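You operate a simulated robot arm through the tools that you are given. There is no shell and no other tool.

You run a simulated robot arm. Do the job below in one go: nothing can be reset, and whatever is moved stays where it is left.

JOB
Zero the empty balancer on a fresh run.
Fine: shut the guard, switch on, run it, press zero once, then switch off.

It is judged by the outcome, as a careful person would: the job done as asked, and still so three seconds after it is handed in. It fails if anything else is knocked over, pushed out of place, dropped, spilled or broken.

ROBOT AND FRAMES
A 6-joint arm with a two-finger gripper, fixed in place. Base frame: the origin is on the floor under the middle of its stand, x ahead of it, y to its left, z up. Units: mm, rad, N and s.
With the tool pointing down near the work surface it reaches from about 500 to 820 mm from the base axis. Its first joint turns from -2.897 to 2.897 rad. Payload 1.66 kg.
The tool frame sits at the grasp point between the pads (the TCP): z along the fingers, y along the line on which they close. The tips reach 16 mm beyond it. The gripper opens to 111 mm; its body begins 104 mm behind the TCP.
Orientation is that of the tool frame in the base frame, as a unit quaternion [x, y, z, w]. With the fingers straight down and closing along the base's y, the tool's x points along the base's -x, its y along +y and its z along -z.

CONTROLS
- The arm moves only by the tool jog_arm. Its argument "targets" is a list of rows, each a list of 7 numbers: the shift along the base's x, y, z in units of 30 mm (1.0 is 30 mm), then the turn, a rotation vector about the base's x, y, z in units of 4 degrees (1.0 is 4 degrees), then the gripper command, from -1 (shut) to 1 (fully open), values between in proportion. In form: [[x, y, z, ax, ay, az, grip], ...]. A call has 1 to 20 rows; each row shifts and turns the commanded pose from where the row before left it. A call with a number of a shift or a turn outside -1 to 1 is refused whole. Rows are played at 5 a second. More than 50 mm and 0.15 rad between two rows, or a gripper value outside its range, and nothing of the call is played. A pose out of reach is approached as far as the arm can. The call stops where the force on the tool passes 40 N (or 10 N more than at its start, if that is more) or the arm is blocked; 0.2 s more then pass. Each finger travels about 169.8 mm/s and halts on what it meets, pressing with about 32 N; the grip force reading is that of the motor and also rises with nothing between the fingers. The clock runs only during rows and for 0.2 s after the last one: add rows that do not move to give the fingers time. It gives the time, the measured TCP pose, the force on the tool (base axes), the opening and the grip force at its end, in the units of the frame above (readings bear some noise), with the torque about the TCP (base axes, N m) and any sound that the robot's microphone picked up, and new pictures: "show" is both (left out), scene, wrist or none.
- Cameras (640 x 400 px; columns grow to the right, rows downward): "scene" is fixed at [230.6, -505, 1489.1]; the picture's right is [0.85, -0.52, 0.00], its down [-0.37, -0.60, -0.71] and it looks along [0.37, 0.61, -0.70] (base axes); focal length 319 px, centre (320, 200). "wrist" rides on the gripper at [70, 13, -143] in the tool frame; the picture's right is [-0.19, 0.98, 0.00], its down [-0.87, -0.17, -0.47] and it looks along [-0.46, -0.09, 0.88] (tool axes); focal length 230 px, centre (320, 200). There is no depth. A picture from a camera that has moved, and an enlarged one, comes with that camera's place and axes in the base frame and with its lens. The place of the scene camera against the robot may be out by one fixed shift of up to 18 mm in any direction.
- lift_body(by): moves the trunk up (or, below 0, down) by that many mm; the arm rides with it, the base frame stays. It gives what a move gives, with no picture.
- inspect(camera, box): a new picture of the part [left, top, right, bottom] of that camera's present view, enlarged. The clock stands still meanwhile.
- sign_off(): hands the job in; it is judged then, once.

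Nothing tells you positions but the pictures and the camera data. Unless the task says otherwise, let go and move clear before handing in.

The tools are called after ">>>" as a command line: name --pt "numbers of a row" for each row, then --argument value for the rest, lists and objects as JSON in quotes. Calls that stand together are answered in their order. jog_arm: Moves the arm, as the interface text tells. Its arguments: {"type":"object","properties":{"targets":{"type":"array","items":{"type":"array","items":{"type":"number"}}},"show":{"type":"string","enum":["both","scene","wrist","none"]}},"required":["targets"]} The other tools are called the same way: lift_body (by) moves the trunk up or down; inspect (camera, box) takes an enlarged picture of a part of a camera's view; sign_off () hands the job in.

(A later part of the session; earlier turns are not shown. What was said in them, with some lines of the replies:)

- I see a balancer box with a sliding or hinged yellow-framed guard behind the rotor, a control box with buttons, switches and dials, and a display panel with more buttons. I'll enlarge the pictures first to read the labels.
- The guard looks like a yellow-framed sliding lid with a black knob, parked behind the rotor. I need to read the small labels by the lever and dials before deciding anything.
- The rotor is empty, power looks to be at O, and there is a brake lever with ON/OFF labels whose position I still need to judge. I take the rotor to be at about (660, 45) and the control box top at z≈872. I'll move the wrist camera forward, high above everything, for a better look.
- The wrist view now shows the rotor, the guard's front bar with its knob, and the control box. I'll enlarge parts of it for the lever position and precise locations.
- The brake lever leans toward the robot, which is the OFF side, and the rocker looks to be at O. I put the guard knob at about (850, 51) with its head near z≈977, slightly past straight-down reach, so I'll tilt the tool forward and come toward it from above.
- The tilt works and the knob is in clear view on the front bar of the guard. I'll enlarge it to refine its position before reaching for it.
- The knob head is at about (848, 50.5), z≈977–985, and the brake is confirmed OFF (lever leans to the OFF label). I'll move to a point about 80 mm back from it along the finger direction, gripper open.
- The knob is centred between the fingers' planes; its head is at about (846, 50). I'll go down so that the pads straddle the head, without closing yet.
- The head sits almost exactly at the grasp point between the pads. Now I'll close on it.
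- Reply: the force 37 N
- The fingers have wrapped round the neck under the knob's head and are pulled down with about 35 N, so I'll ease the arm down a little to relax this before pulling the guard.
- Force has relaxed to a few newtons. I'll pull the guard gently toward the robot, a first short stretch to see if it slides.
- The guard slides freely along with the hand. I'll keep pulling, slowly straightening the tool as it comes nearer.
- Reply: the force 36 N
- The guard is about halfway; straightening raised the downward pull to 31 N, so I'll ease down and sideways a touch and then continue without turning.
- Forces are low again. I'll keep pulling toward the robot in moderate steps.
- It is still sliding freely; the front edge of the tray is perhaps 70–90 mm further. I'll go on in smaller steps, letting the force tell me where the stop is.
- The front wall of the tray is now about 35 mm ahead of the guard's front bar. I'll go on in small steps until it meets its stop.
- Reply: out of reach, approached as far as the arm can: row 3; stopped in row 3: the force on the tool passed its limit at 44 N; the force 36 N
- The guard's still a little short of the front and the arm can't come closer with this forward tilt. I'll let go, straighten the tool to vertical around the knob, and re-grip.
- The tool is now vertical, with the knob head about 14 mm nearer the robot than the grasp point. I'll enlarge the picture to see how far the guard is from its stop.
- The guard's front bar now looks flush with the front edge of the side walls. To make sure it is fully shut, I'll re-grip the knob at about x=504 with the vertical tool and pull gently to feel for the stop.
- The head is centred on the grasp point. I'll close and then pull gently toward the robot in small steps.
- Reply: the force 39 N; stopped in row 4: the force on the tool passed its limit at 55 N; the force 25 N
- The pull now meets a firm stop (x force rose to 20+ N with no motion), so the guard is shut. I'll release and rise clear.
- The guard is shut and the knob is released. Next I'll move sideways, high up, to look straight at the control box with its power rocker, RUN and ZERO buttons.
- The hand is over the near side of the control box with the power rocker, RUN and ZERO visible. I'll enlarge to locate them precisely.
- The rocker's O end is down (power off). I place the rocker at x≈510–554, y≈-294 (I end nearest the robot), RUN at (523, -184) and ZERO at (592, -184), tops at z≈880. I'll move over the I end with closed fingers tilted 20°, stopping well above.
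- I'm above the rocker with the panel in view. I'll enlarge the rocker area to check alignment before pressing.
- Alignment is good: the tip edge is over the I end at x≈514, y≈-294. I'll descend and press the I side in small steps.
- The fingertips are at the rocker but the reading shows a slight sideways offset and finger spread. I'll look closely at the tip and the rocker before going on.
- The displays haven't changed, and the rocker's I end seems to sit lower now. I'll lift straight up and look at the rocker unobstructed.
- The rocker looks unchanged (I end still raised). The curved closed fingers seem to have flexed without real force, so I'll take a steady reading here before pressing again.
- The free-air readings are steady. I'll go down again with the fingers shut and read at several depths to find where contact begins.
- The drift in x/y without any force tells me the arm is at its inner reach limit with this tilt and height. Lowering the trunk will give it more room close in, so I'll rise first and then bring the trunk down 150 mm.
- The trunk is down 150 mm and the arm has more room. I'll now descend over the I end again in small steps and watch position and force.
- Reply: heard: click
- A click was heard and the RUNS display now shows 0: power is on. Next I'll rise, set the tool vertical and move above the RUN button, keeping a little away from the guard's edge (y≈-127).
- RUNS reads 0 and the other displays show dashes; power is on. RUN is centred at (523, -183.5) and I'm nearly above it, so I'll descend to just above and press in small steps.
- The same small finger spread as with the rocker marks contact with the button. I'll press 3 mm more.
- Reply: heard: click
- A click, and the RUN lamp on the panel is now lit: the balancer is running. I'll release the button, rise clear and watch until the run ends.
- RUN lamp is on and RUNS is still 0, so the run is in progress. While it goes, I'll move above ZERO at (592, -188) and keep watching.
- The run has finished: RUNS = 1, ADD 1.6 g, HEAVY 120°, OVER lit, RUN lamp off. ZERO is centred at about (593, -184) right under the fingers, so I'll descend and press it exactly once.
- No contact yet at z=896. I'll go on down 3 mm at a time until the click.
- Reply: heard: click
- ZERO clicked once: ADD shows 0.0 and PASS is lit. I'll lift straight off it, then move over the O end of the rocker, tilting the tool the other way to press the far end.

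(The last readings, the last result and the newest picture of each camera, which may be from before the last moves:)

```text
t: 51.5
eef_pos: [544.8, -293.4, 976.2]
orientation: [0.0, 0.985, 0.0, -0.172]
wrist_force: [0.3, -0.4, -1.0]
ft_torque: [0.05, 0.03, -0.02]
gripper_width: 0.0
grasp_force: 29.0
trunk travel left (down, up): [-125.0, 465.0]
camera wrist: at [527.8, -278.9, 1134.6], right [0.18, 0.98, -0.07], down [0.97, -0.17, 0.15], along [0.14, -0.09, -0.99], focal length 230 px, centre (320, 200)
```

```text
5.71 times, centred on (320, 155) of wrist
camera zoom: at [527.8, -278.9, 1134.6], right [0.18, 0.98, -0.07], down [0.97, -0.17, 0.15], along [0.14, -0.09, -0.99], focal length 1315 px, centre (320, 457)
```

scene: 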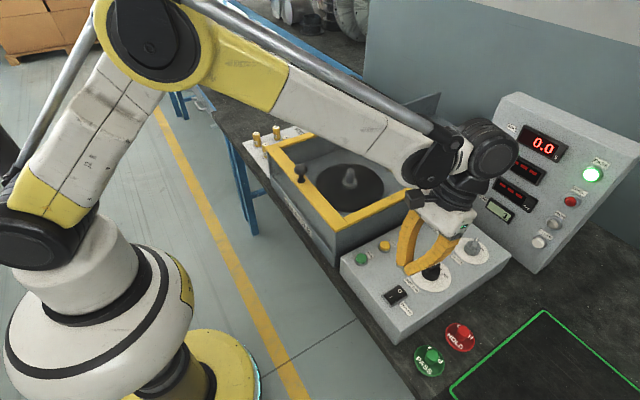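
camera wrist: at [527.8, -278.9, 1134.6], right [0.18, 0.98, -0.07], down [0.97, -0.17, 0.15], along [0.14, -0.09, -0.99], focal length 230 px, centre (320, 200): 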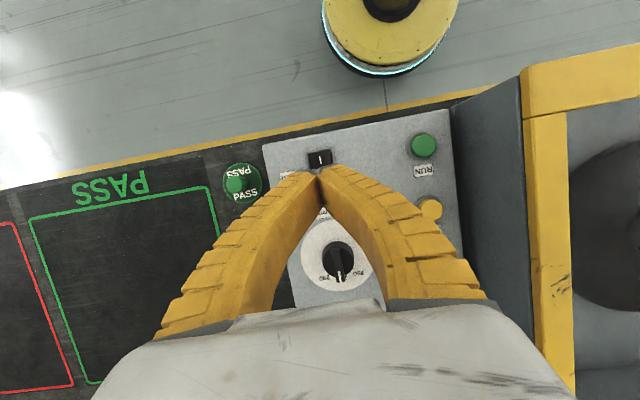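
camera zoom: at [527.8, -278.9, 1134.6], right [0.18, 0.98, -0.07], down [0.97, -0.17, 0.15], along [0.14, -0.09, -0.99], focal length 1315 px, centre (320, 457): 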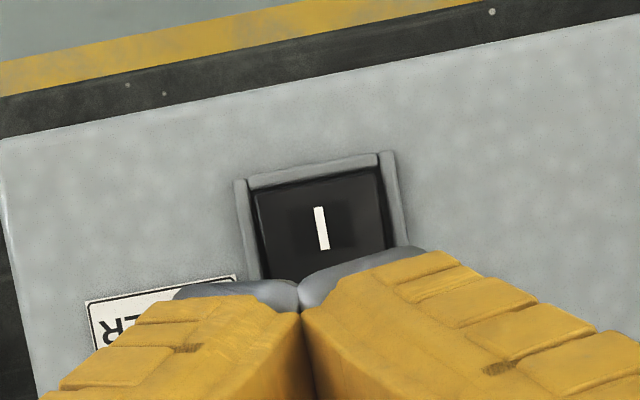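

The panel shows ADD 0.0 with PASS lit and RUNS 1, and the rocker is I-down with O raised at x≈549, right below the tip's edge. I'll descend and press the O end to switch off.

>>> jog_arm --pt "0.04 0 -1 0 0 0 -1" --pt "0 0 -1 0 0 0 -1" --pt "0 0 -0.3 0 0 0 -1" --pt "0 0 0 0 0 0 -1" --show "both"

```text
t: 52.5
eef_pos: [547.0, -295.8, 910.3]
orientation: [0.0, 0.985, -0.001, -0.171]
wrist_force: [0.0, -0.7, 0.5]
ft_torque: [0.01, -0.03, 0.02]
gripper_width: 0.1
grasp_force: 28.5
trunk travel left (down, up): [-125.0, 465.0]
camera wrist: at [529.3, -280.4, 1067.5], right [0.18, 0.98, -0.07], down [0.97, -0.17, 0.15], along [0.14, -0.09, -0.99], focal length 230 px, centre (320, 200)
```

scene: 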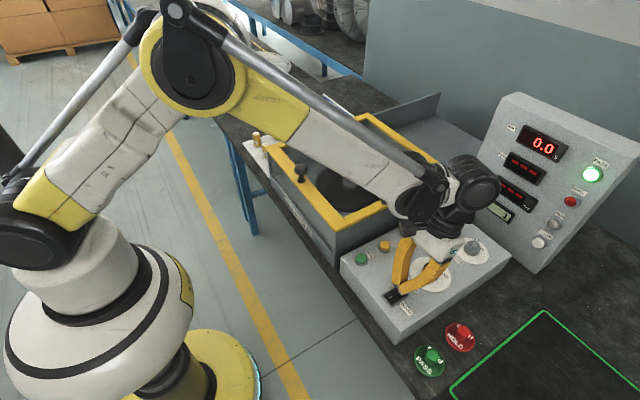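
wrist: 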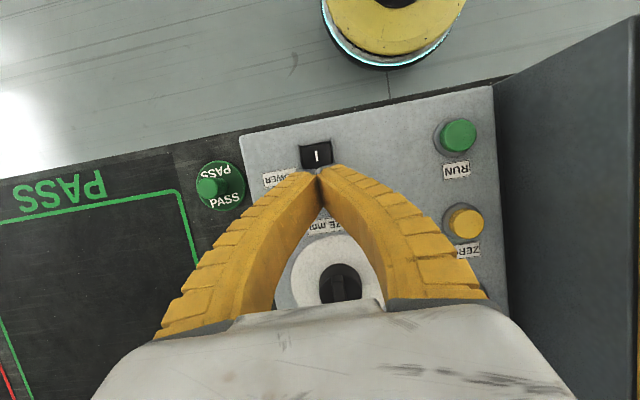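

Everything is clear of the lever and guard; I'm about 11 mm above the expected contact. I'll press down in small steps.

>>> jog_arm --pt "0 0.05 -0.1 0 0 0 -1" --pt "0 0 -0.1 0 0 0 -1" --pt "0 0 -0.1 0 0 0 -1" --pt "0 0 -0.1 0 0 0 -1" --pt "0 0 0 0 0 0 -1" --show "none"

>>> jog_arm --pt "0 0 -0.1 0 0 0 -1" --pt "0 0 0 0 0 0 -1" --show "none"

```text
t: 53.7
eef_pos: [545.9, -292.3, 897.5]
orientation: [0.001, 0.985, -0.001, -0.172]
wrist_force: [0.3, -0.7, 0.4]
ft_torque: [-0.01, 0.0, -0.04]
gripper_width: 6.1
grasp_force: 28.8
trunk travel left (down, up): [-125.0, 465.0]
```

```text
t: 54.3
eef_pos: [545.9, -291.8, 893.3]
orientation: [0.001, 0.985, -0.001, -0.173]
wrist_force: [-0.2, 0.8, 0.3]
ft_torque: [-0.03, 0.0, 0.01]
gripper_width: 0.3
grasp_force: 28.3
trunk travel left (down, up): [-125.0, 465.0]
heard: click
```

A click was heard, so the rocker should be over to O. I'll lift clear and check the panel, rocker and guard.

>>> jog_arm --pt "0 0 0.5 0 0 0 -1" --pt "0 0 1 0 0 0 -1" --pt "0 0 1 0 0 0 -1" --pt "0 0 1 0 -1 0 -1" --pt "0 0 1 0 -1 0 -1" --pt "0 0 1 0 -1 0 -1" --pt "0 0 0.5 0 -1 0 -1" --pt "0 0 0 0 -1 0 -1" --pt "0 0 0 0 0 0 -1"

>>> inspect --camera "scene" --box '[480, 100, 620, 260]'

>>> inspect --camera "scene" --box '[350, 180, 510, 320]'

>>> inspect --camera "scene" --box '[250, 100, 480, 270]'

```text
t: 56.3
eef_pos: [545.3, -292.0, 1074.1]
orientation: [0.001, 1.0, 0.0, 0.003]
wrist_force: [0.2, 0.4, 0.7]
ft_torque: [0.02, -0.04, 0.0]
gripper_width: 0.0
grasp_force: 28.5
trunk travel left (down, up): [-125.0, 465.0]
camera wrist: at [475.1, -277.8, 1216.8], right [0.19, 0.98, 0.0], down [0.86, -0.17, 0.48], along [0.47, -0.09, -0.88], focal length 230 px, centre (320, 200)
```

scene: 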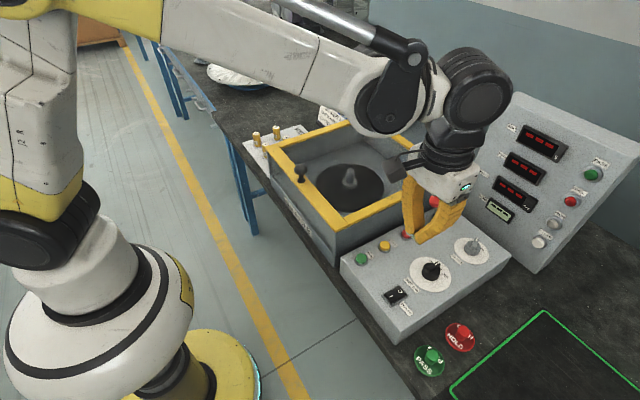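
wrist: 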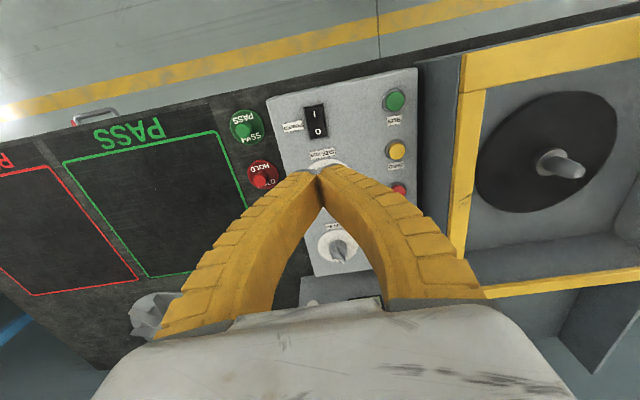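

```text
2.50 times, centred on (550, 180) of scene
camera zoom: at [230.6, -505.0, 1489.1], right [0.85, -0.52, 0.0], down [-0.37, -0.6, -0.71], along [0.37, 0.61, -0.7], focal length 797 px, centre (-255, 250)
```

zoom: 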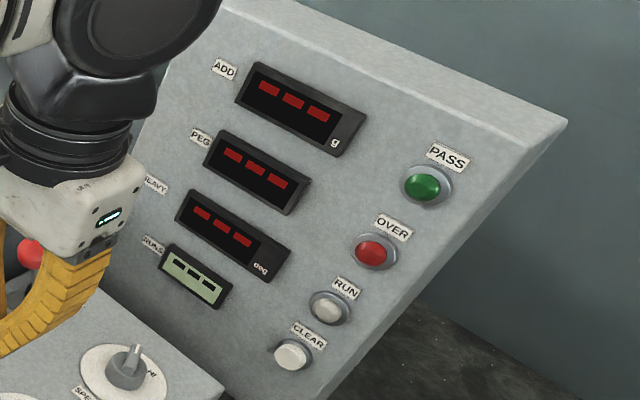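

```text
2.86 times, centred on (430, 250) of scene
camera zoom: at [230.6, -505.0, 1489.1], right [0.85, -0.52, 0.0], down [-0.37, -0.6, -0.71], along [0.37, 0.61, -0.7], focal length 911 px, centre (6, 57)
```

zoom: 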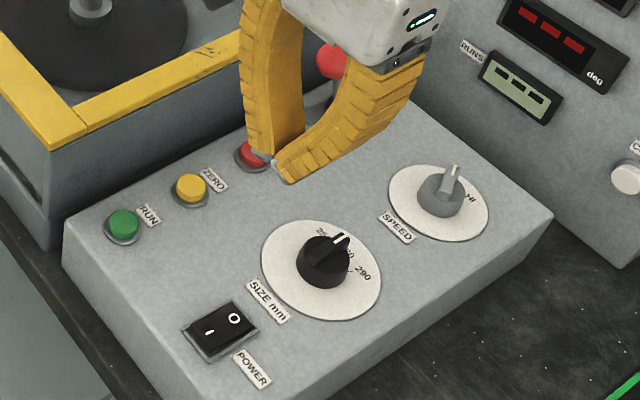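

```text
2.35 times, centred on (365, 185) of scene
camera zoom: at [230.6, -505.0, 1489.1], right [0.85, -0.52, 0.0], down [-0.37, -0.6, -0.71], along [0.37, 0.61, -0.7], focal length 750 px, centre (214, 235)
```

zoom: 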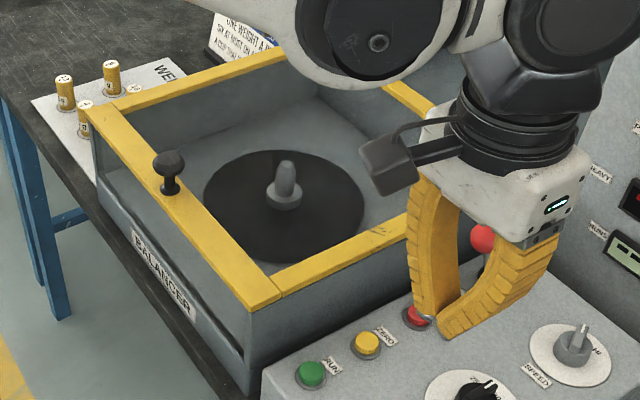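

Power is off (all displays back to dashes, lamps dark), the guard is shut and dials unchanged. I'll back the arm away from the machine and take one last look at the whole scene.

>>> jog_arm --pt "0 0 1 0 0 0 -1" --pt "0 0 1 0 0 0 -1" --pt "-0.5 0.3 1 0 0 0 -0.5" --pt "-1 0.5 0.3 0 0 0 0" --pt "-1 0.5 0 0 0 0 0" --pt "-1 0.5 0 0 0 0 0" --pt "0 0 0 0 0 0 0" --pt "0 0 0 0 0 0 0"

>>> inspect --camera "scene" --box '[250, 90, 510, 320]'

>>> inspect --camera "scene" --box '[415, 190, 465, 225]'

>>> inspect --camera "scene" --box '[375, 280, 420, 315]'

```text
t: 58.1
eef_pos: [440.7, -240.7, 1174.4]
orientation: [0.001, 1.0, 0.001, 0.002]
wrist_force: [0.0, -0.4, -0.5]
ft_torque: [0.01, 0.04, 0.0]
gripper_width: 57.8
grasp_force: 0.8
trunk travel left (down, up): [-125.0, 465.0]
camera wrist: at [370.4, -225.3, 1316.4], right [0.19, 0.98, 0.0], down [0.86, -0.17, 0.47], along [0.47, -0.09, -0.88], focal length 230 px, centre (320, 200)
```

scene: 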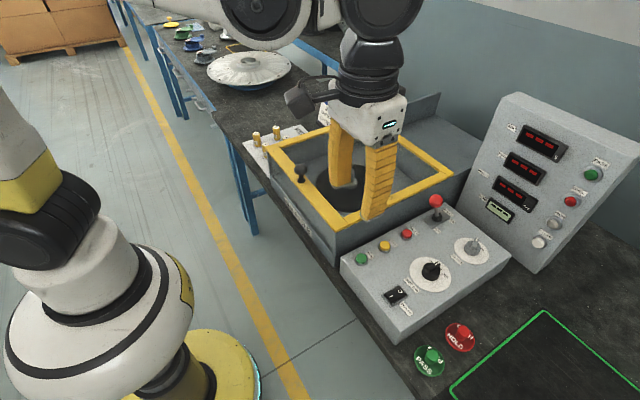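
wrist: 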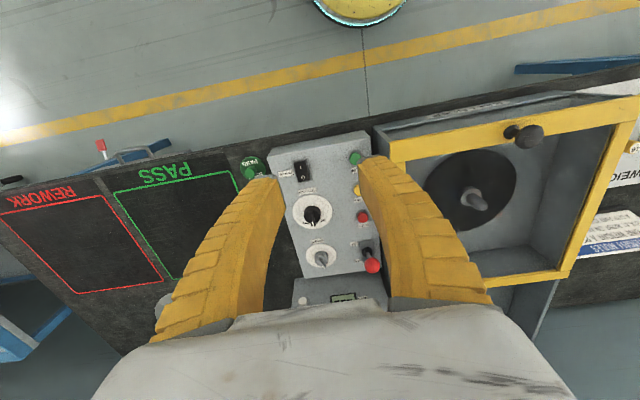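

```text
1.74 times, centred on (380, 205) of scene
camera zoom: at [230.6, -505.0, 1489.1], right [0.85, -0.52, 0.0], down [-0.37, -0.6, -0.71], along [0.37, 0.61, -0.7], focal length 554 px, centre (216, 191)
```

zoom: 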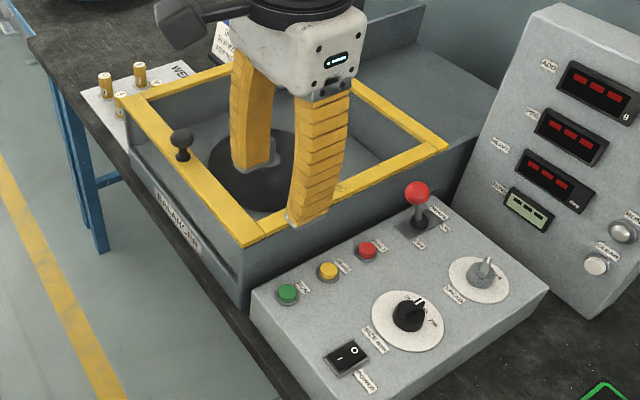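

```text
11.43 times, centred on (440, 208) of scene
camera zoom: at [230.6, -505.0, 1489.1], right [0.85, -0.52, 0.0], down [-0.37, -0.6, -0.71], along [0.37, 0.61, -0.7], focal length 3643 px, centre (-1051, 114)
```

zoom: 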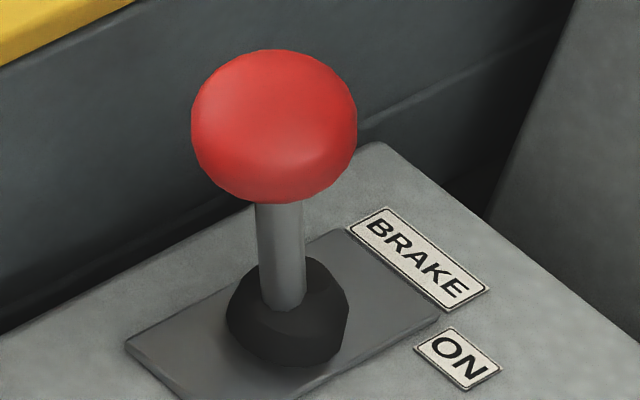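

```text
11.43 times, centred on (398, 298) of scene
camera zoom: at [230.6, -505.0, 1489.1], right [0.85, -0.52, 0.0], down [-0.37, -0.6, -0.71], along [0.37, 0.61, -0.7], focal length 3643 px, centre (-566, -914)
```

zoom: 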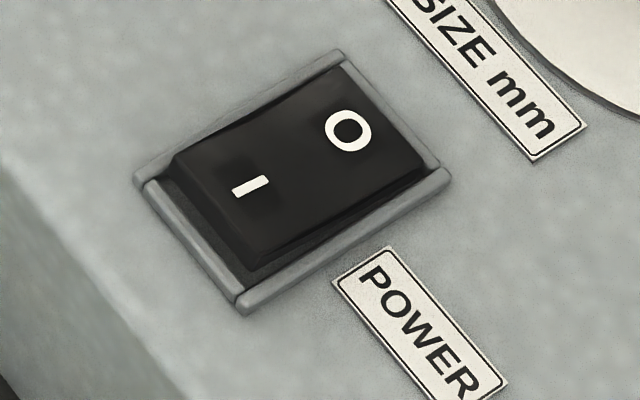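

The guard is shut, the run counted 1, and one press of ZERO took the reading to 0.0. Power is back at O, the brake lever and dials are as I found them, and the arm is clear, so I'm handing in.

>>> sign_off

```text
The job is handed in.
```

The balancer is zeroed on a fresh run and switched off, and I've handed the job in.

- **Guard:** I slid it shut until it met a firm stop, and it stayed shut throughout.
- **Run:** One fresh run with nothing on the rotor. It read ADD 1.6 g and HEAVY 120°, with OVER lit and RUNS at 1.
- **Zero:** I pressed it once after the run ended. ADD went to 0.0 and PASS lit.
- **Power:** The switch is back at O, and the displays and lamps are off.

My first press on the power switch fell short and did not turn it on. The arm was at its reach limit there, so I lowered the trunk 150 mm and pressed again. The trunk is still at that lower height.

The brake was already off, and I left it, the size dial and the speed dial as they were. The arm is let go and clear, and I saw nothing knocked over or moved out of place.
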